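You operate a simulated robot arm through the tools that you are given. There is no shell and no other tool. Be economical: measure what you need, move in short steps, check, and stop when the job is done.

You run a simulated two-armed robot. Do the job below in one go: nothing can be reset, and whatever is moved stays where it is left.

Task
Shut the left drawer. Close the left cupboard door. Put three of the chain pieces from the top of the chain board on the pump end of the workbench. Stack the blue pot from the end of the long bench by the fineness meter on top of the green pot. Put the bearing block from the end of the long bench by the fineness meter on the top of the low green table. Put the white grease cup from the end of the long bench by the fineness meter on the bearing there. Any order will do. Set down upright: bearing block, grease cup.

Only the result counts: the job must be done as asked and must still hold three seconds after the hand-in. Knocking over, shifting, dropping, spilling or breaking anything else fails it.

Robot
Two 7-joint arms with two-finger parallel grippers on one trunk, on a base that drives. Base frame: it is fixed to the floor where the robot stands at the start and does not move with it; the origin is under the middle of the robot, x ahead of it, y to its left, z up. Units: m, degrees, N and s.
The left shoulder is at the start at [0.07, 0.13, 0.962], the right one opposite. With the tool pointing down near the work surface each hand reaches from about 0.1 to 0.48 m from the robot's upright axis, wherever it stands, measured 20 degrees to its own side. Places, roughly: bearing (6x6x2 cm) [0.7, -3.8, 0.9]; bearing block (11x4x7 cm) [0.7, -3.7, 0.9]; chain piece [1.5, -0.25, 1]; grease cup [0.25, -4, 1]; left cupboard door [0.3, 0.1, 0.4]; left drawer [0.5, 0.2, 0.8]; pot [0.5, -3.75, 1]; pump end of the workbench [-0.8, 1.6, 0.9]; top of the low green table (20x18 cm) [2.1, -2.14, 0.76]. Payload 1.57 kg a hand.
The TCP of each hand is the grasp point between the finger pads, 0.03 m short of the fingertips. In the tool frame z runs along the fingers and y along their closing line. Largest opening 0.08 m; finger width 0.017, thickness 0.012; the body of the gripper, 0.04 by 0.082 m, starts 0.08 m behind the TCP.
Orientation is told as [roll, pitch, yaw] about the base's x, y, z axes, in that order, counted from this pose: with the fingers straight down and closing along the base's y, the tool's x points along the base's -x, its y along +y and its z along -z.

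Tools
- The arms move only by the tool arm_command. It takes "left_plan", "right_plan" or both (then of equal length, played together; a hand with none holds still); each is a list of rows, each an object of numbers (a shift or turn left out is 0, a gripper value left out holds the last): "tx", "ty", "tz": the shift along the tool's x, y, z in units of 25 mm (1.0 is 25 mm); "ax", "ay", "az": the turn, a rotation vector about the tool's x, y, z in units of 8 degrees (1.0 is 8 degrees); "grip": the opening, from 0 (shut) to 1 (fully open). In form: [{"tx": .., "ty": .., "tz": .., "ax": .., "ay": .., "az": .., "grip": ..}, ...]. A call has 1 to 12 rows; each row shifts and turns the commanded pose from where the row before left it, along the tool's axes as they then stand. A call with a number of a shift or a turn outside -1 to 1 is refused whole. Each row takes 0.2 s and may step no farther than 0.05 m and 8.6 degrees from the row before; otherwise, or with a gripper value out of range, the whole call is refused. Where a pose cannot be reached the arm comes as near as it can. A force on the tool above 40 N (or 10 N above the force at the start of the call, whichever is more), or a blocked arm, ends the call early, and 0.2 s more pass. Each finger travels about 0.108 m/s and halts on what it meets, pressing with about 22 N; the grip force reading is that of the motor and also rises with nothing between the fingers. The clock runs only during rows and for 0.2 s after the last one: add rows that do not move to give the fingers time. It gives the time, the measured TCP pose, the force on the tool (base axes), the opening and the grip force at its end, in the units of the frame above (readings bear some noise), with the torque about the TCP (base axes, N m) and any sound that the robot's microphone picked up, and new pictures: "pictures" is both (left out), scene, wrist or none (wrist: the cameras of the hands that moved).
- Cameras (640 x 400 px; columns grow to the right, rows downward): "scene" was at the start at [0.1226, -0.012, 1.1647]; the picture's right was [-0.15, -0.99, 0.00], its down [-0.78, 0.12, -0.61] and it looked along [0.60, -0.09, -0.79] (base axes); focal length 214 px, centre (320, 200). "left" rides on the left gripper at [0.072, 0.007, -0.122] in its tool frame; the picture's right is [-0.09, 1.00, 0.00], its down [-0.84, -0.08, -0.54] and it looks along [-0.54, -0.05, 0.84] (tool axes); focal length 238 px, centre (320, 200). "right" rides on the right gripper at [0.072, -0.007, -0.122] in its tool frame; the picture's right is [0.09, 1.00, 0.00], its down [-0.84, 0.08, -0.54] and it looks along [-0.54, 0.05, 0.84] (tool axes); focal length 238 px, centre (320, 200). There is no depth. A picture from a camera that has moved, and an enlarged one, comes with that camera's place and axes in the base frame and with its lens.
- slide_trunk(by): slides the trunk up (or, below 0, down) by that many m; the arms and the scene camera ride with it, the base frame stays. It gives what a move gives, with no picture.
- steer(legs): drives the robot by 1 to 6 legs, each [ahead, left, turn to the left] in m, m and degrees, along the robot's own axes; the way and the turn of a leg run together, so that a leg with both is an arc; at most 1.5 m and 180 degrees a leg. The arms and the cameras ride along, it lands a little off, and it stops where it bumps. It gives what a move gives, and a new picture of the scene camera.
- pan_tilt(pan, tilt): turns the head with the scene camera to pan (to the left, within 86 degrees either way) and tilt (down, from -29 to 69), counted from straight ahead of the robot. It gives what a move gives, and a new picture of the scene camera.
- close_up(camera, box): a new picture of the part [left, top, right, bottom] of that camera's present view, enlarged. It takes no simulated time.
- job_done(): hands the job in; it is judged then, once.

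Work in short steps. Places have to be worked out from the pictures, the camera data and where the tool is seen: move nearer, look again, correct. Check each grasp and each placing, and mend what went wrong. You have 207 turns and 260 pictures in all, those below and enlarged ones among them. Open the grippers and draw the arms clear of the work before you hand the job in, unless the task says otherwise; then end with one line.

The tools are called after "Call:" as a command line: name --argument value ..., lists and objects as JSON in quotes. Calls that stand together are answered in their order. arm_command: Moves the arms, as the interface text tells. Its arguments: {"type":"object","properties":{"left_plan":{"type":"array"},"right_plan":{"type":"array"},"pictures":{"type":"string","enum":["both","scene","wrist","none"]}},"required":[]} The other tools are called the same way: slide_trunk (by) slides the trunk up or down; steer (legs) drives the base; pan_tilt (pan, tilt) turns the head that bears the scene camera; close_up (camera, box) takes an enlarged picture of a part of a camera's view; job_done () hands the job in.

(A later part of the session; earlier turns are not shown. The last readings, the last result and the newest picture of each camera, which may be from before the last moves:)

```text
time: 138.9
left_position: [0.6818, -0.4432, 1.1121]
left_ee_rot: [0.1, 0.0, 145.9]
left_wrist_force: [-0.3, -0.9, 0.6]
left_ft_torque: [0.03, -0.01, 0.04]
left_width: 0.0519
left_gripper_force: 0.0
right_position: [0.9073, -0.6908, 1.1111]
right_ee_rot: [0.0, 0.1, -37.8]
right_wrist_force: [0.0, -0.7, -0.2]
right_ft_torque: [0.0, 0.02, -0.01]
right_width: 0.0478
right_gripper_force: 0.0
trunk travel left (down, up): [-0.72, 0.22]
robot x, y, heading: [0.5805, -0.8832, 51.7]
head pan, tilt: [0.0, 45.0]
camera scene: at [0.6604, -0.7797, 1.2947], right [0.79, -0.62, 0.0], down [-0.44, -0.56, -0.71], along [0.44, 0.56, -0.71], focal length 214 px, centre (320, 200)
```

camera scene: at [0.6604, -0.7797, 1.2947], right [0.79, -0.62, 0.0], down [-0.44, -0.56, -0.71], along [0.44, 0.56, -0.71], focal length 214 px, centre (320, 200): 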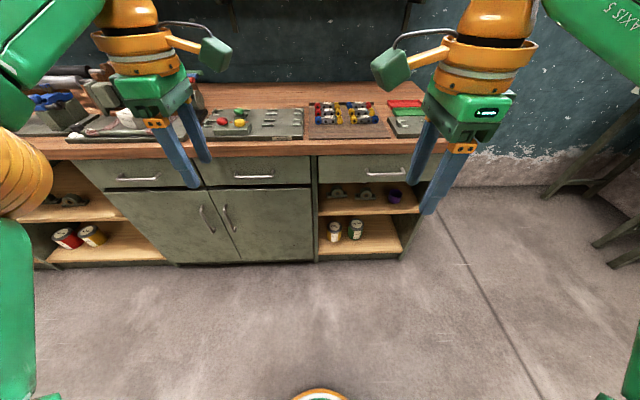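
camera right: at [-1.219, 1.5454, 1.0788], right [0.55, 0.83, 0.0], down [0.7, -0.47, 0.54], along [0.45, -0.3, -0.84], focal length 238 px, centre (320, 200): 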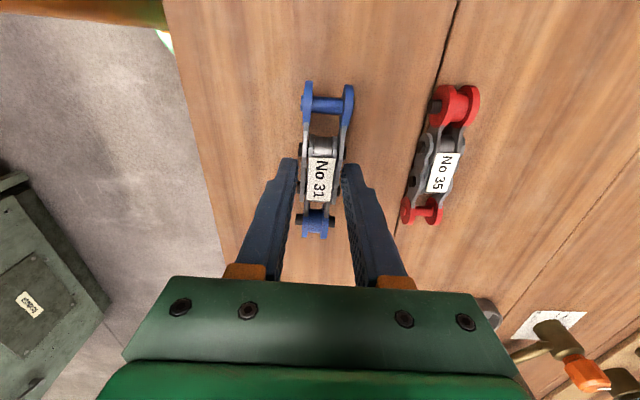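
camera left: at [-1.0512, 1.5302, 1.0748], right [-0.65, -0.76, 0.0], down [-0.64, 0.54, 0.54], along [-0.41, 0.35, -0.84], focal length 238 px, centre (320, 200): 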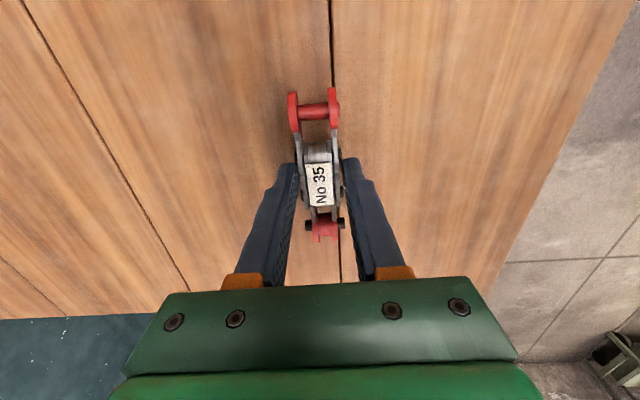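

I drive ahead 0.49 to the chain board and extend the right hand over No 64.

Call:
steer --legs '[[0.49, -0.015, -1]]'

Call:
arm_command --right_plan '[{"ty": 1, "tz": 0.5}, {"ty": 1, "tz": 0.5}, {"ty": 1, "tz": 0.5}, {"ty": 1, "tz": 0.4}, {}]' --pictures "wrist"

```text
time: 141.8
left_position: [1.0079, -0.0701, 1.1107]
left_ee_rot: [0.0, -0.1, 144.8]
left_wrist_force: [0.1, 0.8, -0.9]
left_ft_torque: [-0.02, -0.01, 0.04]
left_width: 0.0522
left_gripper_force: 0.1
right_position: [1.23, -0.3223, 1.1108]
right_ee_rot: [0.1, 0.2, -38.8]
right_wrist_force: [0.1, 0.0, -0.6]
right_ft_torque: [0.02, 0.01, -0.02]
right_width: 0.0481
right_gripper_force: 0.0
trunk travel left (down, up): [-0.72, 0.22]
robot x, y, heading: [0.9002, -0.5058, 50.8]
head pan, tilt: [0.0, 45.0]
camera scene: at [0.9811, -0.4065, 1.2948], right [0.78, -0.63, 0.0], down [-0.45, -0.55, -0.71], along [0.45, 0.55, -0.71], focal length 214 px, centre (320, 200)
```

scene: 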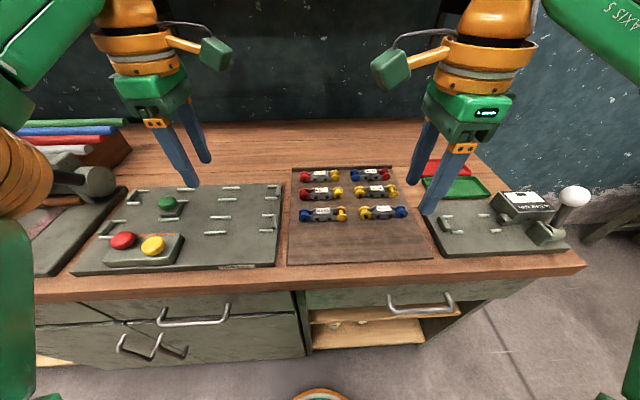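

```text
time: 143.0
left_position: [1.01, -0.0707, 1.1117]
left_ee_rot: [0.0, -0.1, 144.8]
left_wrist_force: [0.0, -0.3, 0.5]
left_ft_torque: [-0.03, -0.04, 0.02]
left_width: 0.0519
left_gripper_force: 0.0
right_position: [1.2854, -0.2483, 1.0637]
right_ee_rot: [0.0, 0.1, -38.7]
right_wrist_force: [-0.4, -0.1, -0.1]
right_ft_torque: [-0.02, 0.0, 0.01]
right_width: 0.0478
right_gripper_force: 0.2
right hand out of reach, approached as far as the arm can: row 4
trunk travel left (down, up): [-0.72, 0.22]
robot x, y, heading: [0.9018, -0.508, 50.7]
head pan, tilt: [0.0, 45.0]
camera right: at [1.2264, -0.2095, 1.1846], right [0.55, 0.83, 0.0], down [0.7, -0.46, 0.54], along [0.45, -0.3, -0.84], focal length 238 px, centre (320, 200)
```

right: 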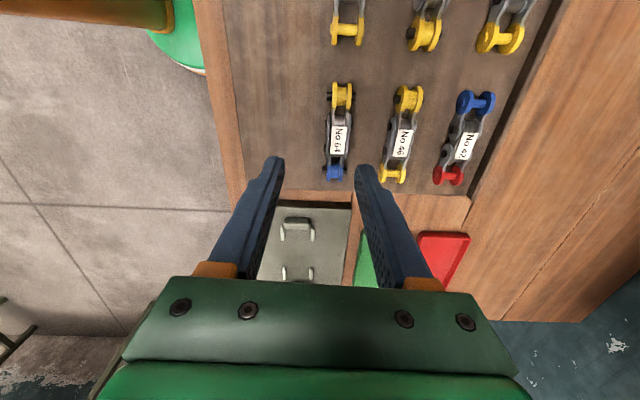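

No 64 is at about [1.306,-0.239], turned 4°. I'm at the reach limit, so I move the base 2 cm ahead and 1 cm right, then descend aligned.

Call:
steer --legs '[[0.022, -0.01, 0]]'

Call:
arm_command --right_plan '[{"az": -0.5, "grip": 0.68}, {"tz": 1}, {"tz": 0.8}, {"tz": 0.8}, {}]' --pictures "wrist"

```text
time: 143.8
left_position: [1.0273, -0.0597, 1.1115]
left_ee_rot: [-0.2, -0.1, 144.8]
left_wrist_force: [-0.1, -0.4, -0.2]
left_ft_torque: [0.0, -0.03, 0.03]
left_width: 0.0523
left_gripper_force: 0.0
right_position: [1.3038, -0.2383, 1.0659]
right_ee_rot: [0.3, 0.1, -38.7]
right_wrist_force: [-0.3, -0.7, 0.1]
right_ft_torque: [0.0, -0.03, 0.02]
right_width: 0.048
right_gripper_force: 0.1
trunk travel left (down, up): [-0.72, 0.22]
robot x, y, heading: [0.9215, -0.4949, 50.8]
head pan, tilt: [0.0, 45.0]
camera scene: at [0.9991, -0.3968, 1.2952], right [0.78, -0.63, 0.0], down [-0.44, -0.55, -0.71], along [0.45, 0.55, -0.7], focal length 214 px, centre (320, 200)
```

scene: 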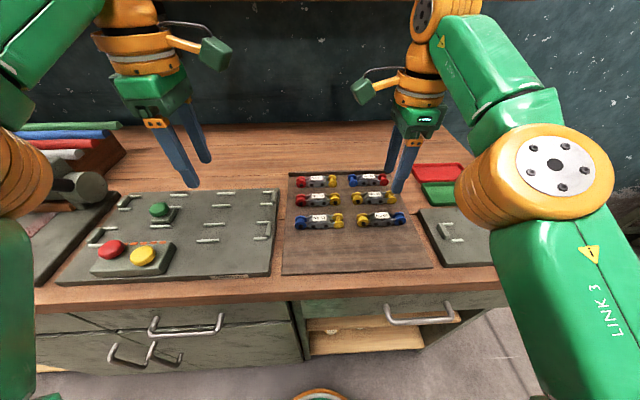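

```text
time: 145.0
left_position: [1.0298, -0.058, 1.1105]
left_ee_rot: [0.0, -0.1, 144.9]
left_wrist_force: [-0.1, -0.3, -0.5]
left_ft_torque: [-0.01, -0.01, 0.0]
left_width: 0.0518
left_gripper_force: 0.1
right_position: [1.3074, -0.2371, 0.9988]
right_ee_rot: [0.1, 0.2, -34.8]
right_wrist_force: [0.4, 0.1, -0.9]
right_ft_torque: [0.0, -0.01, 0.03]
right_width: 0.0542
right_gripper_force: 0.0
trunk travel left (down, up): [-0.72, 0.22]
robot x, y, heading: [0.9219, -0.4973, 51.0]
head pan, tilt: [0.0, 45.0]
camera right: at [1.2449, -0.2023, 1.1203], right [0.49, 0.87, 0.0], down [0.73, -0.42, 0.54], along [0.47, -0.26, -0.84], focal length 238 px, centre (320, 200)
```

right: 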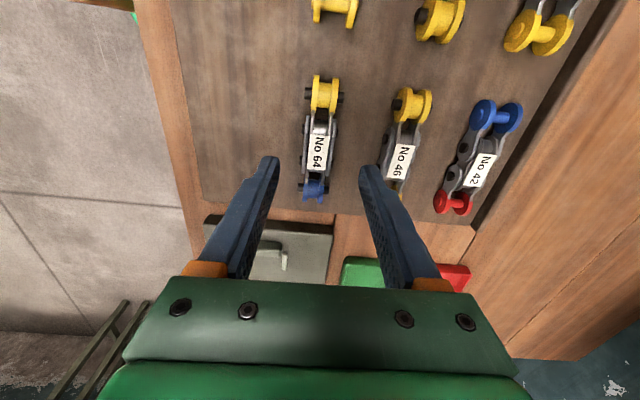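

Aligned. Shift 4 mm left, descend to z≈0.944 and close, then lift slowly.

Call:
arm_command --right_plan '[{"tx": 0.2, "tz": 0.6}, {"tz": 0.8}, {"tz": 0.78}, {}, {"grip": 0}, {}, {}, {}]' --pictures "wrist"

```text
time: 146.8
left_position: [1.0305, -0.0569, 1.1097]
left_ee_rot: [0.0, -0.1, 144.9]
left_wrist_force: [0.0, 0.1, 0.4]
left_ft_torque: [-0.04, 0.02, 0.0]
left_width: 0.0519
left_gripper_force: 0.1
right_position: [1.3036, -0.2342, 0.9433]
right_ee_rot: [0.0, 0.2, -34.7]
right_wrist_force: [-1.4, 0.0, -0.4]
right_ft_torque: [-0.03, -0.03, 0.0]
right_width: 0.0298
right_gripper_force: 22.3
trunk travel left (down, up): [-0.72, 0.22]
robot x, y, heading: [0.9258, -0.4904, 50.9]
head pan, tilt: [0.0, 45.0]
camera right: at [1.2412, -0.1999, 1.0655], right [0.49, 0.87, 0.0], down [0.73, -0.41, 0.54], along [0.47, -0.26, -0.84], focal length 238 px, centre (320, 200)
```

right: 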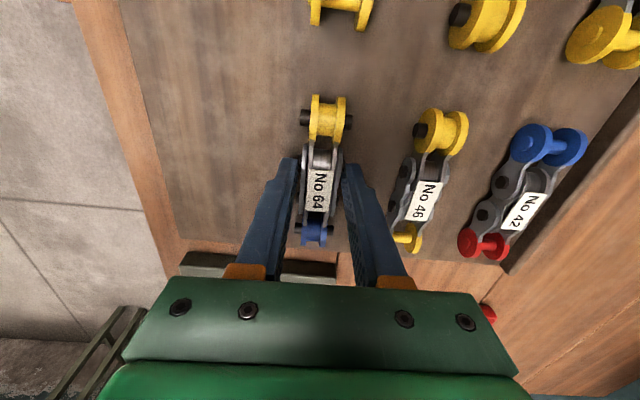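

Gripped at 0.0298. Lift slowly.

Call:
arm_command --right_plan '[{"tz": -0.15}, {"tz": -0.15}, {"tz": -0.15}, {"tz": -0.2}, {"tz": -0.3}, {"tz": -0.4}, {"tz": -0.5}, {"tz": -0.6}, {"tz": -0.6}, {"tz": -0.6}, {"tz": -0.6}, {"tz": -0.6}]' --pictures "none"

Call:
arm_command --right_plan '[{"tz": -0.6, "ty": -0.7}, {"tz": -0.6, "ty": -0.7}, {"tz": -0.5, "ty": -0.7}, {"ty": -0.7}, {}]' --pictures "wrist"

```text
time: 149.4
left_position: [1.0293, -0.0574, 1.1096]
left_ee_rot: [0.2, 0.0, 144.9]
left_wrist_force: [0.1, 0.2, -0.2]
left_ft_torque: [0.0, -0.01, 0.01]
left_width: 0.0521
left_gripper_force: 0.0
right_position: [1.3007, -0.2326, 1.0633]
right_ee_rot: [0.3, 0.1, -34.5]
right_wrist_force: [0.3, 0.2, -1.4]
right_ft_torque: [-0.01, 0.03, 0.0]
right_width: 0.0296
right_gripper_force: 22.2
trunk travel left (down, up): [-0.72, 0.22]
robot x, y, heading: [0.9188, -0.4997, 50.9]
head pan, tilt: [0.0, 45.0]
```

```text
time: 150.6
left_position: [1.0311, -0.0582, 1.1108]
left_ee_rot: [0.0, -0.2, 144.9]
left_wrist_force: [0.1, -1.0, 0.5]
left_ft_torque: [-0.02, 0.05, 0.0]
left_width: 0.0521
left_gripper_force: 0.0
right_position: [1.2695, -0.2795, 1.0984]
right_ee_rot: [0.2, 0.2, -34.7]
right_wrist_force: [0.0, 1.1, -2.6]
right_ft_torque: [-0.02, 0.05, -0.03]
right_width: 0.0295
right_gripper_force: 22.2
right hand out of reach, approached as far as the arm can: row 1
trunk travel left (down, up): [-0.72, 0.22]
robot x, y, heading: [0.9215, -0.4932, 51.0]
head pan, tilt: [0.0, 45.0]
camera right: at [1.207, -0.244, 1.2188], right [0.49, 0.87, 0.0], down [0.73, -0.42, 0.54], along [0.47, -0.26, -0.84], focal length 238 px, centre (320, 200)
```

right: 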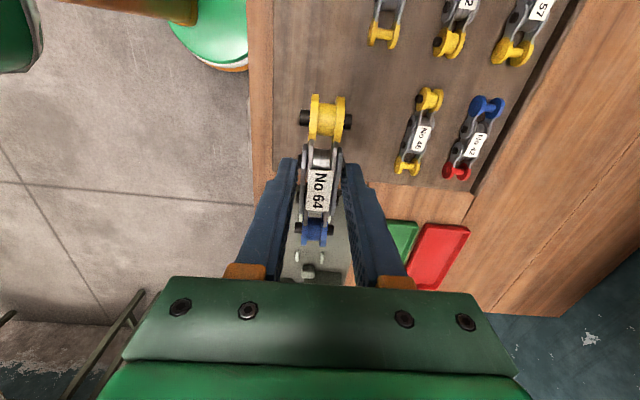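

Third piece is held. Back off, strafe left 3 m to the bench end.

Call:
steer --legs '[[-0.45, 0, 0], [0, 1.5, 0], [0, 1.5, 0]]'

```text
time: 167.3
left_position: [-1.5105, 1.4955, 1.1117]
left_ee_rot: [0.0, -0.1, 142.1]
left_wrist_force: [-0.6, 0.2, 0.3]
left_ft_torque: [0.0, -0.01, 0.0]
left_width: 0.0522
left_gripper_force: 0.0
right_position: [-1.2831, 1.2641, 1.0966]
right_ee_rot: [0.0, 0.2, -37.4]
right_wrist_force: [-0.6, -0.2, -1.7]
right_ft_torque: [0.0, -0.03, -0.02]
right_width: 0.0295
right_gripper_force: 21.5
trunk travel left (down, up): [-0.72, 0.22]
robot x, y, heading: [-1.6404, 1.0702, 47.9]
head pan, tilt: [0.0, 45.0]
camera scene: at [-1.5534, 1.1616, 1.2946], right [0.74, -0.67, 0.0], down [-0.47, -0.53, -0.71], along [0.47, 0.53, -0.71], focal length 214 px, centre (320, 200)
```

scene: 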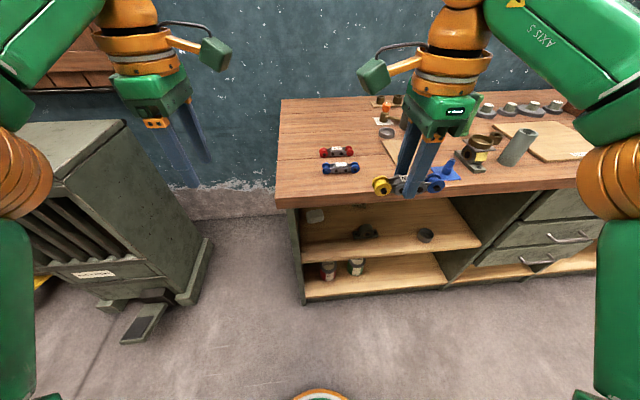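

I move ahead 0.19 and left 0.065 to put the third piece in front of No 31.

Call:
steer --legs '[[0.195, 0.066, 0]]'

Call:
arm_command --right_plan '[{"tz": 0.9}, {"tz": 0.9}, {"tz": 0.9}, {"tz": 0.9}, {"tz": 0.9}, {}]' --pictures "wrist"

```text
time: 168.9
left_position: [-1.4341, 1.6823, 1.1125]
left_ee_rot: [-0.1, -0.1, 142.2]
left_wrist_force: [-0.3, 0.0, 0.6]
left_ft_torque: [0.01, 0.03, 0.02]
left_width: 0.0519
left_gripper_force: 0.0
right_position: [-1.2055, 1.4494, 1.0994]
right_ee_rot: [0.3, 0.2, -37.4]
right_wrist_force: [0.4, 0.2, -2.4]
right_ft_torque: [0.03, -0.01, -0.01]
right_width: 0.0296
right_gripper_force: 22.5
trunk travel left (down, up): [-0.72, 0.22]
robot x, y, heading: [-1.562, 1.2511, 48.3]
head pan, tilt: [0.0, 45.0]
camera scene: at [-1.4762, 1.3466, 1.2949], right [0.75, -0.67, 0.0], down [-0.47, -0.53, -0.71], along [0.47, 0.53, -0.71], focal length 214 px, centre (320, 200)
```

scene: 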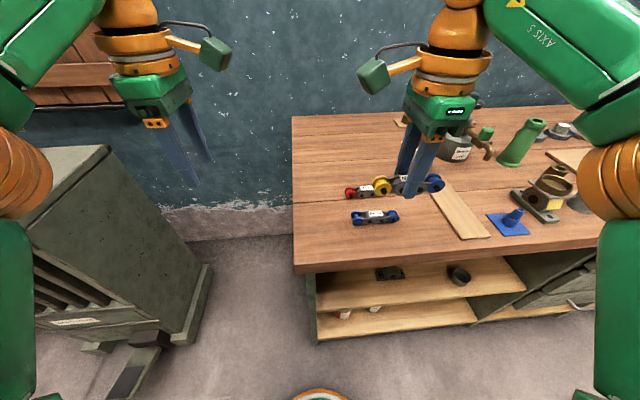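

```text
time: 170.3
left_position: [-1.4329, 1.6835, 1.1101]
left_ee_rot: [0.1, -0.1, 142.2]
left_wrist_force: [-0.7, -0.6, -0.9]
left_ft_torque: [0.01, -0.01, -0.01]
left_width: 0.0523
left_gripper_force: 0.2
right_position: [-1.2063, 1.4537, 0.9864]
right_ee_rot: [0.1, 0.2, -37.5]
right_wrist_force: [0.4, 0.2, -2.4]
right_ft_torque: [0.03, -0.01, 0.03]
right_width: 0.0298
right_gripper_force: 21.6
trunk travel left (down, up): [-0.72, 0.22]
robot x, y, heading: [-1.562, 1.2513, 48.4]
head pan, tilt: [0.0, 45.0]
camera right: at [-1.2664, 1.4915, 1.1067], right [0.53, 0.85, 0.0], down [0.71, -0.45, 0.54], along [0.46, -0.29, -0.84], focal length 238 px, centre (320, 200)
```

right: 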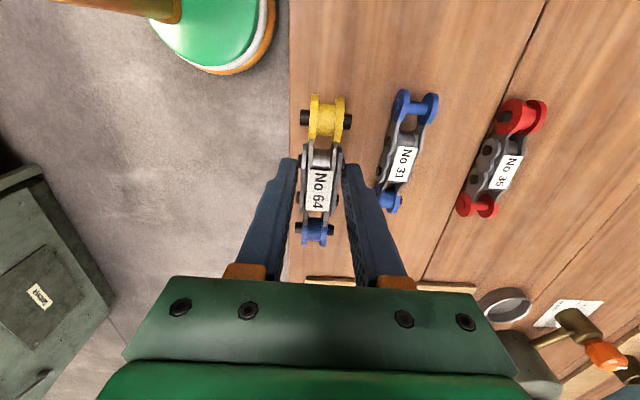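

The bench edge is about 2.5 cm from the piece's middle; I move 1 cm inward, then lower to touch.

Call:
arm_command --right_plan '[{"ty": 0.45, "tz": 0.6}, {"tz": 0.6}, {"tz": 0.5}, {"tz": 0.2}, {"tz": 0.1}, {"tz": 0.1}, {"tz": 0.1}, {"tz": 0.1}, {}]' --pictures "wrist"

```text
time: 172.3
left_position: [-1.4352, 1.6823, 1.1117]
left_ee_rot: [-0.1, 0.0, 142.3]
left_wrist_force: [-0.1, 0.0, 0.0]
left_ft_torque: [0.02, -0.01, 0.05]
left_width: 0.0519
left_gripper_force: 0.1
right_position: [-1.2003, 1.4606, 0.9293]
right_ee_rot: [0.3, 0.2, -37.4]
right_wrist_force: [5.3, 2.7, 26.6]
right_ft_torque: [-0.24, 0.22, 0.11]
right_width: 0.0298
right_gripper_force: 21.9
trunk travel left (down, up): [-0.72, 0.22]
robot x, y, heading: [-1.557, 1.2489, 48.0]
head pan, tilt: [0.0, 45.0]
camera right: at [-1.2612, 1.4979, 1.0512], right [0.53, 0.85, 0.01], down [0.71, -0.45, 0.54], along [0.46, -0.28, -0.84], focal length 238 px, centre (320, 200)
```

right: 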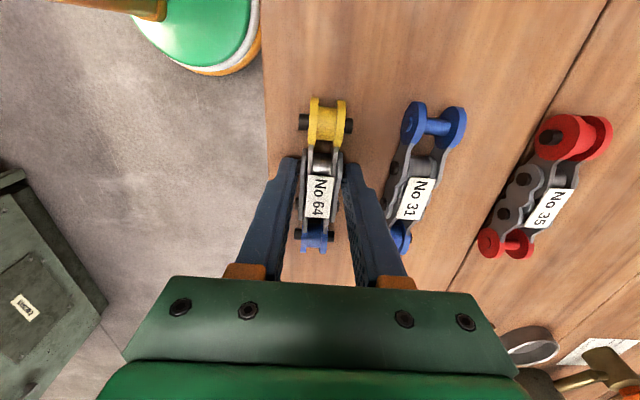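

It is on the bench with wood beneath it. Raise 1 mm, open modestly (4.2 cm) and lift.

Call:
arm_command --right_plan '[{"tz": -0.06}, {"grip": 0.52}, {}, {}, {"tz": -0.3}, {"tz": -0.6}, {"tz": -0.8}, {"tz": -1}, {"tz": -1}, {"tz": -1}, {"tz": -1}, {"tz": -1}]' --pictures "scene"

Call:
close_up --camera "scene" --box '[280, 120, 480, 280]'

```text
time: 174.9
left_position: [-1.4336, 1.6838, 1.1103]
left_ee_rot: [-0.1, 0.0, 142.3]
left_wrist_force: [-0.3, -0.5, -0.5]
left_ft_torque: [-0.03, -0.03, 0.03]
left_width: 0.0518
left_gripper_force: 0.0
right_position: [-1.2012, 1.4624, 1.0985]
right_ee_rot: [0.1, 0.1, -37.5]
right_wrist_force: [-0.1, 0.1, 0.4]
right_ft_torque: [0.02, -0.01, -0.03]
right_width: 0.0415
right_gripper_force: 0.1
trunk travel left (down, up): [-0.72, 0.22]
robot x, y, heading: [-1.5625, 1.2541, 48.6]
head pan, tilt: [0.0, 45.0]
camera scene: at [-1.4766, 1.3489, 1.2947], right [0.75, -0.67, 0.0], down [-0.47, -0.53, -0.71], along [0.47, 0.53, -0.71], focal length 214 px, centre (320, 200)
```

scene: 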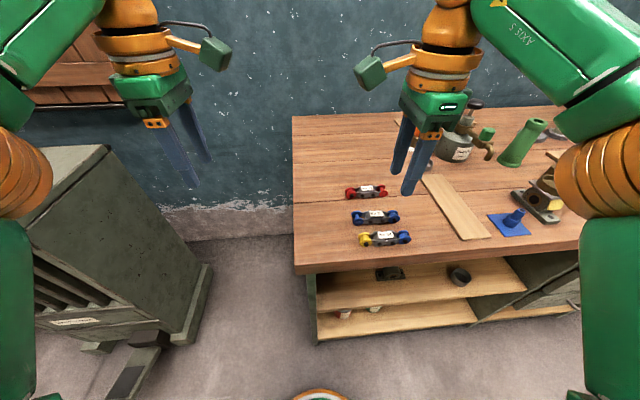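

```text
2.50 times, centred on (380, 200) of scene
camera zoom: at [-1.4766, 1.3489, 1.2947], right [0.75, -0.67, 0.0], down [-0.47, -0.53, -0.71], along [0.47, 0.53, -0.71], focal length 536 px, centre (170, 200)
```

zoom: 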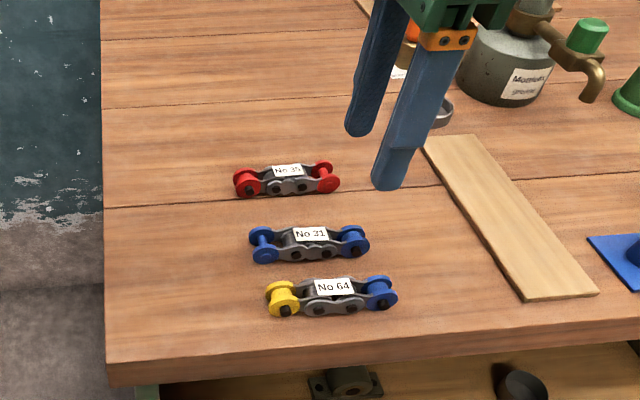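

All three pieces are set. Now I head for the long bench: back off, strafe right, then turn toward it.

Call:
steer --legs '[[-0.38, 0, 2.4], [0, -1.5, 0], [-0.3, -0.8, 0], [0, 0, -140]]'

Call:
pan_tilt --pan 0 --tilt 15

```text
time: 194.2
left_position: [-0.0013, -1.1054, 1.1111]
left_ee_rot: [0.1, -0.2, 5.6]
left_wrist_force: [0.4, 0.3, 0.5]
left_ft_torque: [0.0, 0.02, 0.03]
left_width: 0.052
left_gripper_force: 0.0
right_position: [-0.3239, -1.106, 1.0971]
right_ee_rot: [0.1, 0.2, -174.0]
right_wrist_force: [-0.5, 0.4, -0.5]
right_ft_torque: [-0.02, 0.01, 0.03]
right_width: 0.0416
right_gripper_force: 0.0
trunk travel left (down, up): [-0.72, 0.22]
robot x, y, heading: [-0.2035, -0.7016, -88.5]
head pan, tilt: [0.0, 45.0]
camera scene: at [-0.2031, -0.8361, 1.2947], right [-1.0, -0.03, 0.0], down [-0.02, 0.71, -0.71], along [0.02, -0.71, -0.71], focal length 214 px, centre (320, 200)
```

scene: 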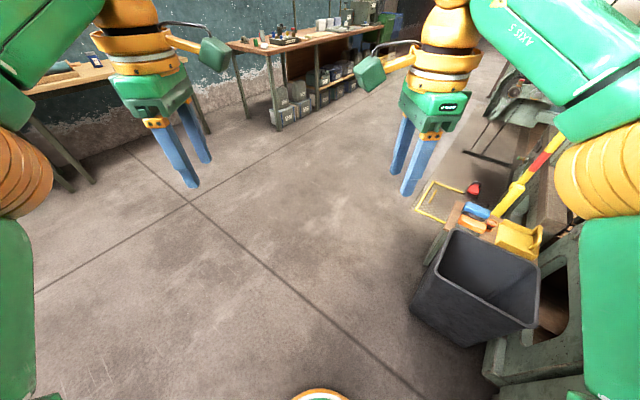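

```text
time: 195.2
left_position: [-0.0033, -1.1058, 1.1102]
left_ee_rot: [0.1, -0.1, 5.7]
left_wrist_force: [0.3, 0.5, 0.5]
left_ft_torque: [0.03, -0.02, 0.02]
left_width: 0.0521
left_gripper_force: 0.2
right_position: [-0.3242, -1.1059, 1.0966]
right_ee_rot: [0.1, 0.2, -174.0]
right_wrist_force: [-0.1, -0.1, -1.0]
right_ft_torque: [0.01, 0.02, 0.03]
right_width: 0.0417
right_gripper_force: 0.0
trunk travel left (down, up): [-0.72, 0.22]
robot x, y, heading: [-0.2087, -0.702, -88.3]
head pan, tilt: [0.0, 15.0]
camera scene: at [-0.2028, -0.8481, 1.3414], right [-1.0, -0.03, 0.0], down [-0.01, 0.26, -0.97], along [0.03, -0.97, -0.26], focal length 214 px, centre (320, 200)
```

scene: 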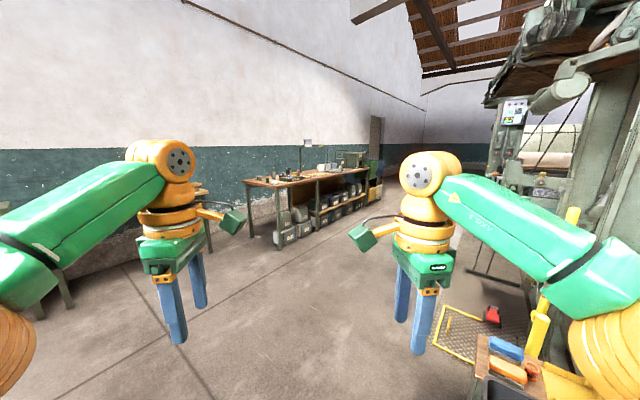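

I zoom in on the long bench.

Call:
close_up --camera "scene" --box '[230, 120, 400, 260]'

```text
2.86 times, centred on (315, 190) of scene
camera zoom: at [-0.2028, -0.8481, 1.3414], right [-1.0, -0.03, 0.0], down [-0.01, 0.26, -0.97], along [0.03, -0.97, -0.26], focal length 613 px, centre (334, 229)
```

zoom: 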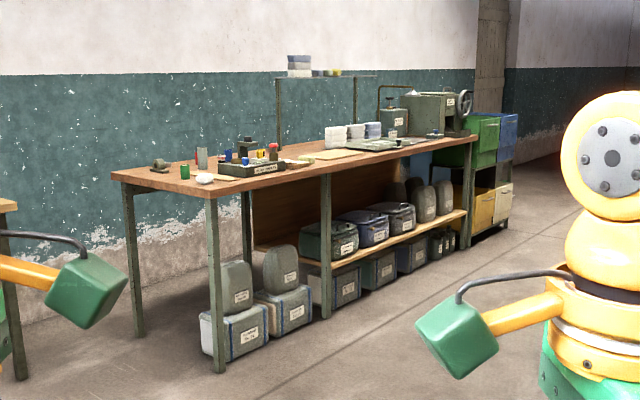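

The long bench's end faces the way I come from. I drive to a point about 0.9 m before its end and turn to face it.

Call:
steer --legs '[[0.9, 0.6, 0], [0.8, 0.55, 0], [0, 0, -40.7]]'

Call:
pan_tilt --pan 0 --tilt 30

```text
time: 207.3
left_position: [0.9086, -2.8049, 1.1115]
left_ee_rot: [0.2, 0.0, -34.1]
left_wrist_force: [0.0, 0.1, -0.2]
left_ft_torque: [0.0, 0.01, 0.01]
left_width: 0.0522
left_gripper_force: 0.0
right_position: [0.6625, -2.5989, 1.0978]
right_ee_rot: [0.1, 0.1, 146.2]
right_wrist_force: [0.5, 0.6, 0.3]
right_ft_torque: [-0.04, 0.05, 0.01]
right_width: 0.0417
right_gripper_force: 0.0
trunk travel left (down, up): [-0.72, 0.22]
robot x, y, heading: [1.0097, -2.3655, -127.9]
head pan, tilt: [0.0, 15.0]
camera scene: at [0.9203, -2.4792, 1.3415], right [-0.79, 0.62, 0.0], down [0.16, 0.2, -0.97], along [-0.6, -0.76, -0.26], focal length 214 px, centre (320, 200)
```

scene: 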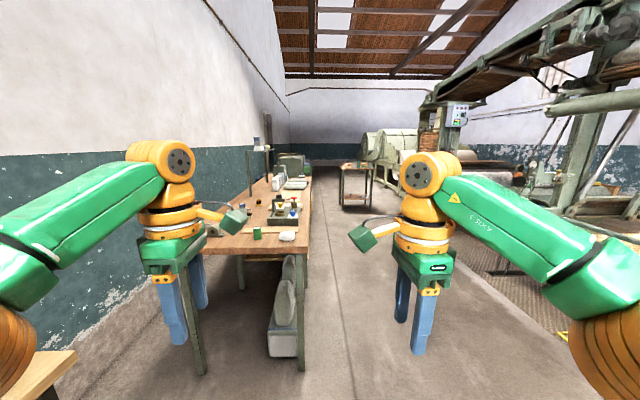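

```text
time: 208.1
left_position: [0.9087, -2.8058, 1.1107]
left_ee_rot: [0.1, -0.1, -34.0]
left_wrist_force: [-0.2, -0.1, -0.4]
left_ft_torque: [-0.03, 0.02, -0.01]
left_width: 0.052
left_gripper_force: 0.1
right_position: [0.6613, -2.5989, 1.0974]
right_ee_rot: [0.1, 0.2, 146.2]
right_wrist_force: [0.3, 0.4, -0.5]
right_ft_torque: [0.0, -0.04, -0.03]
right_width: 0.0414
right_gripper_force: 0.0
trunk travel left (down, up): [-0.72, 0.22]
robot x, y, heading: [1.0105, -2.3678, -128.0]
head pan, tilt: [0.0, 30.0]
camera scene: at [0.9216, -2.4766, 1.3174], right [-0.79, 0.62, 0.0], down [0.31, 0.39, -0.87], along [-0.53, -0.68, -0.5], focal length 214 px, centre (320, 200)
```

scene: 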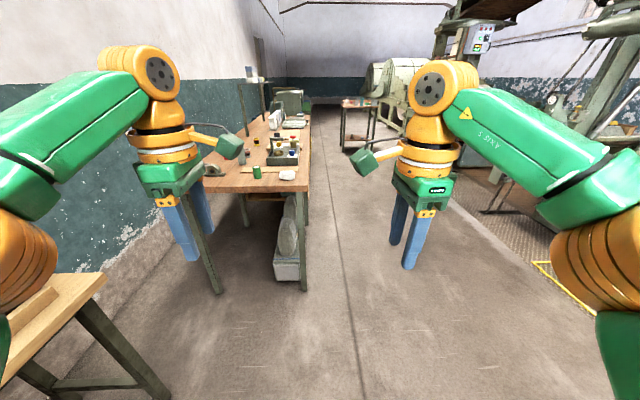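

I zoom on the end of the long bench to identify items.

Call:
close_up --camera "scene" --box '[195, 100, 325, 200]'

```text
4.00 times, centred on (260, 150) of scene
camera zoom: at [0.9216, -2.4766, 1.3174], right [-0.79, 0.62, 0.0], down [0.31, 0.39, -0.87], along [-0.53, -0.68, -0.5], focal length 858 px, centre (560, 400)
```

zoom: 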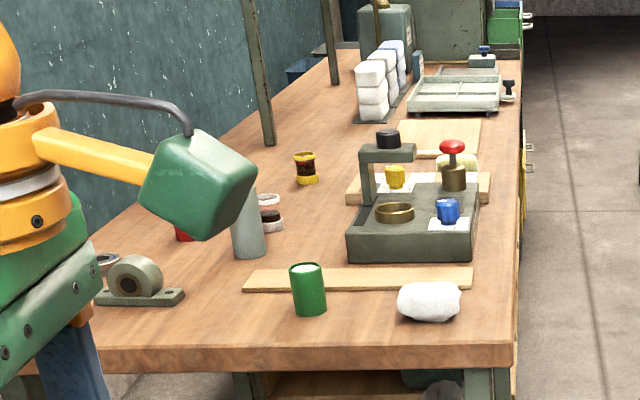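

I see the green pot, a pillow-block bearing, jars and the meter. I drive closer for a better look between the hands.

Call:
steer --legs '[[0.38, 0.3, -0.5]]'

Call:
pan_tilt --pan 0 --tilt 42

Call:
close_up --camera "scene" --box '[190, 60, 430, 210]'

```text
time: 210.9
left_position: [0.8995, -3.2853, 1.1113]
left_ee_rot: [0.0, 0.0, -35.4]
left_wrist_force: [-1.0, 0.7, 0.1]
left_ft_torque: [0.0, 0.01, 0.0]
left_width: 0.0519
left_gripper_force: 0.0
right_position: [0.6565, -3.0742, 1.0979]
right_ee_rot: [0.1, 0.3, 145.1]
right_wrist_force: [0.1, 0.3, 0.6]
right_ft_torque: [-0.01, -0.03, 0.02]
right_width: 0.0416
right_gripper_force: 0.0
trunk travel left (down, up): [-0.72, 0.22]
robot x, y, heading: [1.0073, -2.8503, -129.3]
head pan, tilt: [0.0, 30.0]
camera scene: at [0.9194, -2.9576, 1.3174], right [-0.77, 0.63, 0.0], down [0.32, 0.39, -0.87], along [-0.55, -0.67, -0.5], focal length 214 px, centre (320, 200)
```

scene: 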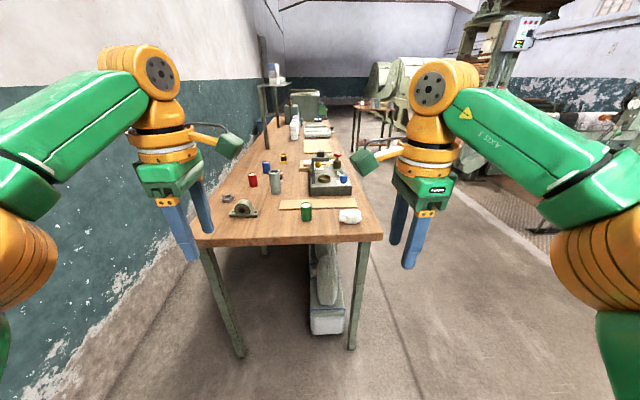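

```text
time: 211.7
left_position: [0.9003, -3.2878, 1.1095]
left_ee_rot: [0.1, -0.1, -35.4]
left_wrist_force: [0.3, 0.1, 0.5]
left_ft_torque: [-0.02, 0.0, 0.01]
left_width: 0.0519
left_gripper_force: 0.1
right_position: [0.6562, -3.0749, 1.0975]
right_ee_rot: [0.0, 0.2, 145.0]
right_wrist_force: [-0.3, 0.0, -0.8]
right_ft_torque: [-0.01, 0.03, 0.04]
right_width: 0.0415
right_gripper_force: 0.1
trunk travel left (down, up): [-0.72, 0.22]
robot x, y, heading: [1.0087, -2.8491, -129.7]
head pan, tilt: [0.0, 42.0]
camera scene: at [0.9237, -2.9539, 1.299], right [-0.77, 0.63, 0.0], down [0.42, 0.52, -0.74], along [-0.47, -0.57, -0.67], focal length 214 px, centre (320, 200)
```

scene: 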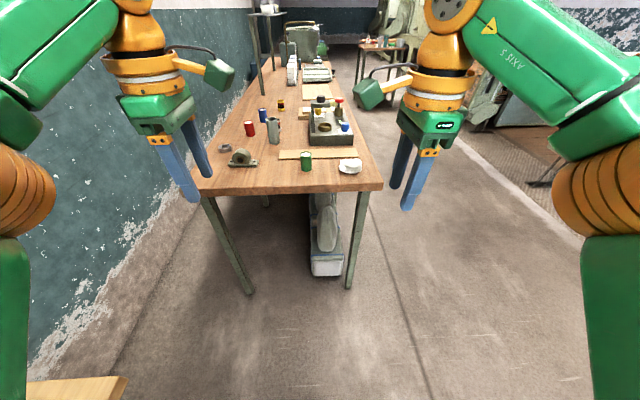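

```text
2.67 times, centred on (310, 135) of scene
camera zoom: at [0.9237, -2.9539, 1.299], right [-0.77, 0.63, 0.0], down [0.42, 0.52, -0.74], along [-0.47, -0.57, -0.67], focal length 572 px, centre (347, 373)
```

zoom: 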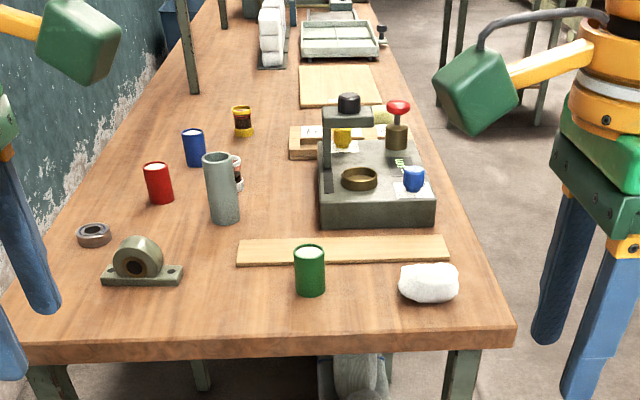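

I now see: bearing ring and pillow block on the left near the end, green pot near the end, blue and red pots farther in (~0.5 m), and a white-capped cup behind the grey cylinder. I move closer, centring so the left hand lines up with them.

Call:
steer --legs '[[0.36, 0.07, 0.5]]'

Call:
close_up --camera "scene" --box '[180, 80, 480, 290]'

Call:
close_up --camera "left" --box '[0, 0, 640, 400]'

```text
time: 214.0
left_position: [0.7282, -3.6114, 1.1113]
left_ee_rot: [-0.1, -0.1, -35.1]
left_wrist_force: [0.1, 0.0, -0.5]
left_ft_torque: [-0.05, 0.01, -0.05]
left_width: 0.052
left_gripper_force: 0.0
right_position: [0.4841, -3.4019, 1.0978]
right_ee_rot: [0.2, 0.2, 145.3]
right_wrist_force: [-0.7, 0.2, 0.2]
right_ft_torque: [-0.02, 0.02, 0.0]
right_width: 0.0414
right_gripper_force: 0.0
trunk travel left (down, up): [-0.72, 0.22]
robot x, y, heading: [0.8347, -3.1756, -129.2]
head pan, tilt: [0.0, 42.0]
camera scene: at [0.7512, -3.278, 1.2992], right [-0.78, 0.63, 0.0], down [0.42, 0.52, -0.74], along [-0.47, -0.58, -0.67], focal length 214 px, centre (320, 200)
```

scene: 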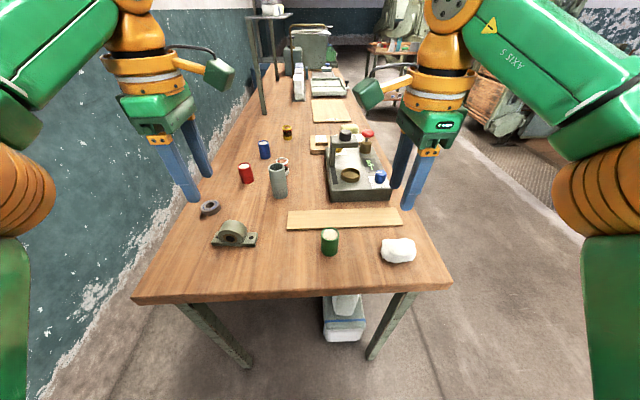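

```text
1.90 times, centred on (330, 185) of scene
camera zoom: at [0.7512, -3.278, 1.2992], right [-0.78, 0.63, 0.0], down [0.42, 0.52, -0.74], along [-0.47, -0.58, -0.67], focal length 408 px, centre (301, 229)
```

zoom: 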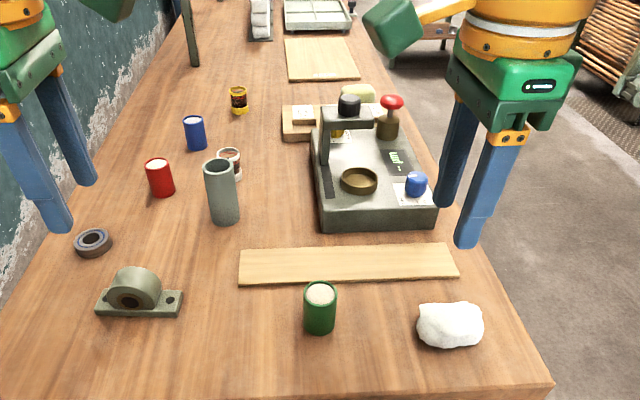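

```text
1.00 times, centred on (320, 200) of left (not enlarged: the box is as wide or as high as the picture)
camera zoom: at [0.6727, -3.565, 1.2329], right [0.65, 0.76, 0.0], down [0.64, -0.54, 0.54], along [0.41, -0.35, -0.84], focal length 238 px, centre (320, 200)
```

zoom: 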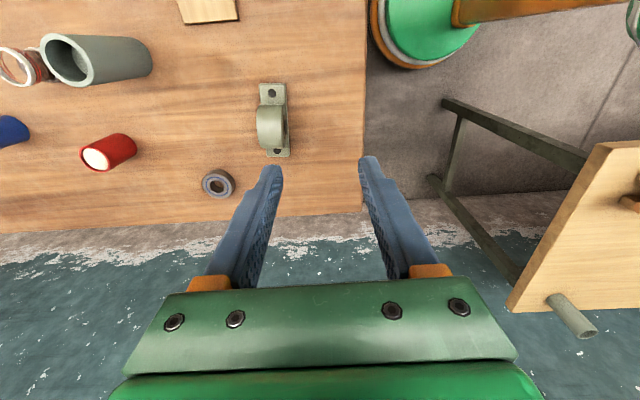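

The wrist view confirms the block at about [0.70,-3.678] (long side along the bench end) and the bearing at about [0.71,-3.82]. I take the block first with the left hand: base 7 cm ahead, 2 cm left, then lower half way.

Call:
steer --legs '[[0.07, 0.02, 0]]'

Call:
arm_command --left_plan '[{"az": 0.53, "grip": 1}, {"tz": 1}, {"tz": 1}, {"tz": 1}, {"tz": 1}, {}]' --pictures "wrist"

```text
time: 215.1
left_position: [0.6999, -3.6731, 1.1125]
left_ee_rot: [-0.1, 0.0, -35.2]
left_wrist_force: [0.0, 0.0, 1.2]
left_ft_torque: [-0.01, -0.01, -0.03]
left_width: 0.0519
left_gripper_force: 0.0
right_position: [0.4568, -3.4627, 1.0984]
right_ee_rot: [0.4, 0.3, 145.1]
right_wrist_force: [-0.8, 0.8, 0.4]
right_ft_torque: [-0.01, 0.0, 0.0]
right_width: 0.0416
right_gripper_force: 0.1
trunk travel left (down, up): [-0.72, 0.22]
robot x, y, heading: [0.8084, -3.2414, -129.3]
head pan, tilt: [0.0, 42.0]
camera scene: at [0.7233, -3.3409, 1.2996], right [-0.77, 0.63, 0.0], down [0.42, 0.52, -0.75], along [-0.47, -0.58, -0.67], focal length 214 px, centre (320, 200)
```

scene: 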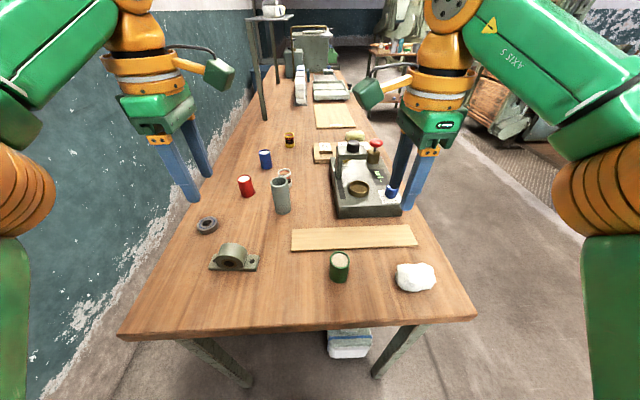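

```text
time: 216.5
left_position: [0.6973, -3.6792, 1.0103]
left_ee_rot: [0.0, -0.1, -39.4]
left_wrist_force: [-0.1, 0.6, 0.3]
left_ft_torque: [-0.01, 0.0, 0.03]
left_width: 0.0801
left_gripper_force: 0.1
right_position: [0.4545, -3.4685, 1.0963]
right_ee_rot: [0.0, 0.2, 145.1]
right_wrist_force: [-0.4, -0.1, 0.4]
right_ft_torque: [0.02, -0.01, -0.02]
right_width: 0.0417
right_gripper_force: 0.0
trunk travel left (down, up): [-0.72, 0.22]
robot x, y, heading: [0.8057, -3.2396, -129.2]
head pan, tilt: [0.0, 42.0]
camera left: at [0.6457, -3.629, 1.1321], right [0.7, 0.71, 0.0], down [0.6, -0.59, 0.54], along [0.39, -0.38, -0.84], focal length 238 px, centre (320, 200)
```

left: 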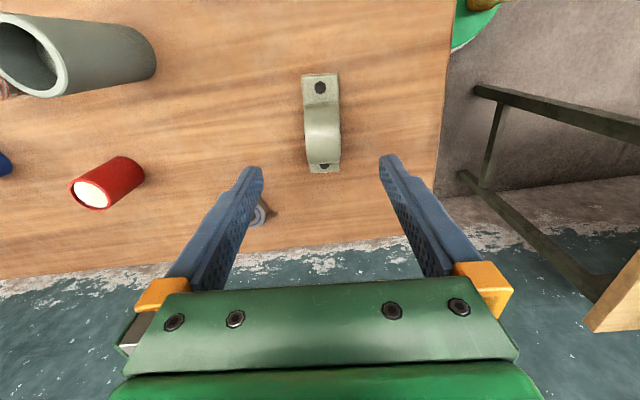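

Well centred over the block. Descend to z≈0.907.

Call:
arm_command --left_plan '[{"tz": 1}, {"tz": 1}, {"tz": 1}, {"tz": 0.7}, {"tz": 0.2}, {"tz": 0.2}, {}]' --pictures "wrist"

```text
time: 218.1
left_position: [0.6985, -3.6791, 0.9071]
left_ee_rot: [0.2, -0.1, -39.5]
left_wrist_force: [-0.3, 0.6, 0.1]
left_ft_torque: [-0.02, 0.02, 0.01]
left_width: 0.0799
left_gripper_force: 0.0
right_position: [0.4547, -3.4672, 1.0975]
right_ee_rot: [0.1, 0.2, 145.1]
right_wrist_force: [-1.0, -0.4, -0.3]
right_ft_torque: [0.02, -0.01, -0.01]
right_width: 0.0415
right_gripper_force: 0.0
trunk travel left (down, up): [-0.72, 0.22]
robot x, y, heading: [0.8095, -3.2407, -129.3]
head pan, tilt: [0.0, 42.0]
camera left: at [0.6473, -3.6282, 1.029], right [0.7, 0.71, 0.0], down [0.6, -0.59, 0.54], along [0.39, -0.38, -0.84], focal length 238 px, centre (320, 200)
```

left: 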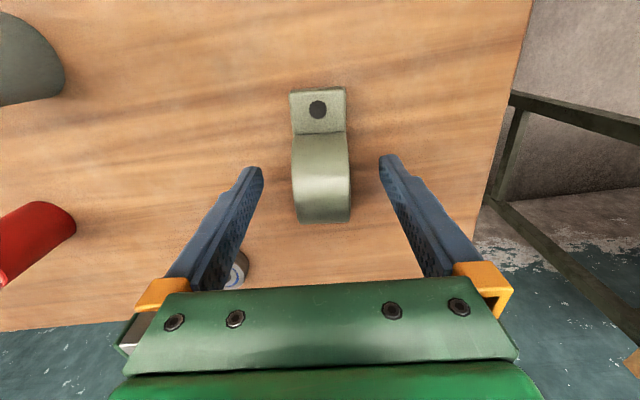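

Close on the housing and lift slowly.

Call:
arm_command --left_plan '[{"grip": 0}, {}, {}, {}, {}, {"tz": -0.15}, {"tz": -0.2}, {"tz": -0.3}, {"tz": -0.5}, {"tz": -0.6}, {}]' --pictures "both"

```text
time: 220.5
left_position: [0.6985, -3.6787, 0.9508]
left_ee_rot: [0.2, 0.0, -39.4]
left_wrist_force: [0.3, -0.4, -5.5]
left_ft_torque: [0.03, 0.05, 0.0]
left_width: 0.034
left_gripper_force: 21.5
right_position: [0.4547, -3.4686, 1.0963]
right_ee_rot: [0.0, 0.1, 145.0]
right_wrist_force: [0.2, 0.2, -0.7]
right_ft_torque: [0.0, 0.01, 0.03]
right_width: 0.0416
right_gripper_force: 0.2
trunk travel left (down, up): [-0.72, 0.22]
robot x, y, heading: [0.8063, -3.2393, -129.0]
head pan, tilt: [0.0, 42.0]
camera scene: at [0.721, -3.347, 1.2988], right [-0.77, 0.63, 0.0], down [0.42, 0.52, -0.74], along [-0.47, -0.57, -0.67], focal length 214 px, centre (320, 200)
camera left: at [0.6463, -3.629, 1.073], right [0.7, 0.71, 0.0], down [0.6, -0.59, 0.54], along [0.39, -0.38, -0.84], focal length 238 px, centre (320, 200)
```

scene: 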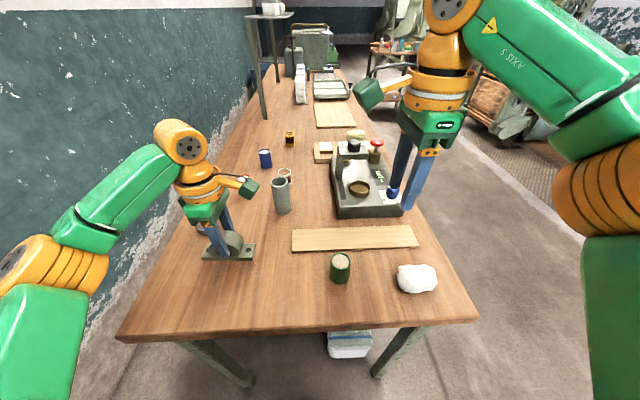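
left: 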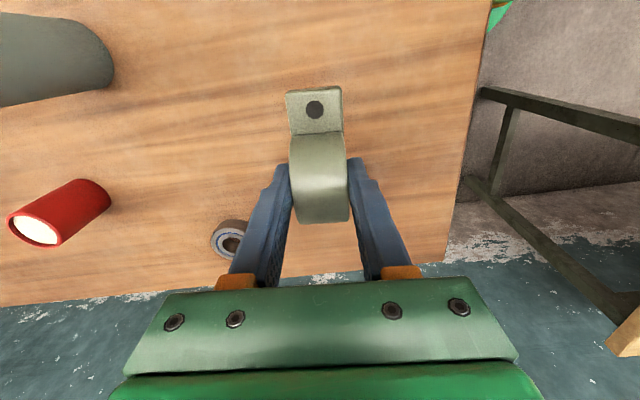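

The block is held (about 5 N). I raise it, back out, move clear of the other tables, and turn toward the low green table.

Call:
arm_command --left_plan '[{"tz": -0.6}, {"tz": -0.7}, {"tz": -0.7}, {"tz": -0.7}, {"tz": -0.7}, {"tz": -0.6}, {}]' --pictures "none"

Call:
steer --legs '[[-0.7, 0, 0], [0, -0.5, 0], [0, 0, 90], [0, 0.7, 0]]'

Call:
pan_tilt --pan 10 --tilt 35

```text
time: 222.1
left_position: [0.6981, -3.68, 1.0521]
left_ee_rot: [0.0, 0.0, -39.6]
left_wrist_force: [-0.2, -0.5, -6.3]
left_ft_torque: [0.04, 0.01, -0.03]
left_width: 0.0338
left_gripper_force: 22.1
right_position: [0.4546, -3.4684, 1.0974]
right_ee_rot: [0.0, 0.2, 145.1]
right_wrist_force: [0.9, 0.6, -0.2]
right_ft_torque: [-0.03, -0.01, 0.0]
right_width: 0.0417
right_gripper_force: 0.1
trunk travel left (down, up): [-0.72, 0.22]
robot x, y, heading: [0.8112, -3.2424, -129.4]
head pan, tilt: [0.0, 42.0]
```

```text
time: 235.7
left_position: [1.7709, -1.9683, 1.0526]
left_ee_rot: [0.1, -0.1, 48.9]
left_wrist_force: [-0.4, -1.0, -5.4]
left_ft_torque: [-0.05, 0.04, 0.02]
left_width: 0.0338
left_gripper_force: 22.3
right_position: [1.5541, -2.2063, 1.0969]
right_ee_rot: [0.0, 0.3, -126.4]
right_wrist_force: [0.0, 0.9, 0.0]
right_ft_torque: [-0.02, -0.03, -0.04]
right_width: 0.0416
right_gripper_force: 0.2
trunk travel left (down, up): [-0.72, 0.22]
robot x, y, heading: [1.3326, -1.8459, -40.7]
head pan, tilt: [0.0, 42.0]
camera scene: at [1.4366, -1.9355, 1.2988], right [-0.65, -0.76, 0.0], down [-0.51, 0.44, -0.74], along [0.56, -0.49, -0.67], focal length 214 px, centre (320, 200)
```

scene: 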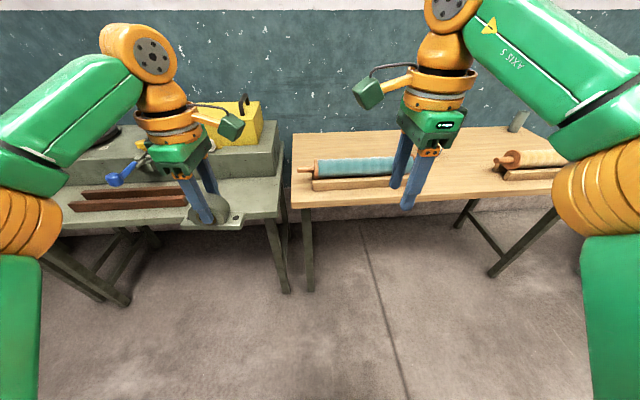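

```text
time: 236.4
left_position: [1.7716, -1.9668, 1.0518]
left_ee_rot: [0.2, -0.1, 48.9]
left_wrist_force: [-0.4, 0.0, -6.1]
left_ft_torque: [-0.01, 0.03, 0.02]
left_width: 0.034
left_gripper_force: 22.2
right_position: [1.5545, -2.2045, 1.0974]
right_ee_rot: [0.1, 0.1, -126.3]
right_wrist_force: [-0.5, 0.2, -0.2]
right_ft_torque: [0.02, -0.01, 0.04]
right_width: 0.0417
right_gripper_force: 0.1
trunk travel left (down, up): [-0.72, 0.22]
robot x, y, heading: [1.3364, -1.8452, -41.0]
head pan, tilt: [10.0, 35.0]
camera scene: at [1.4496, -1.9252, 1.3093], right [-0.51, -0.86, 0.0], down [-0.49, 0.29, -0.82], along [0.7, -0.42, -0.58], focal length 214 px, centre (320, 200)
```

scene: 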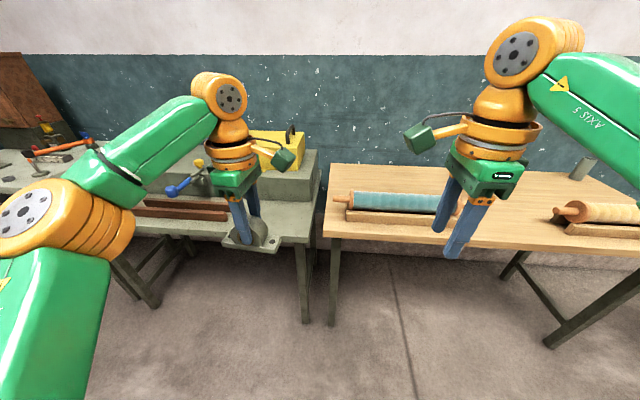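

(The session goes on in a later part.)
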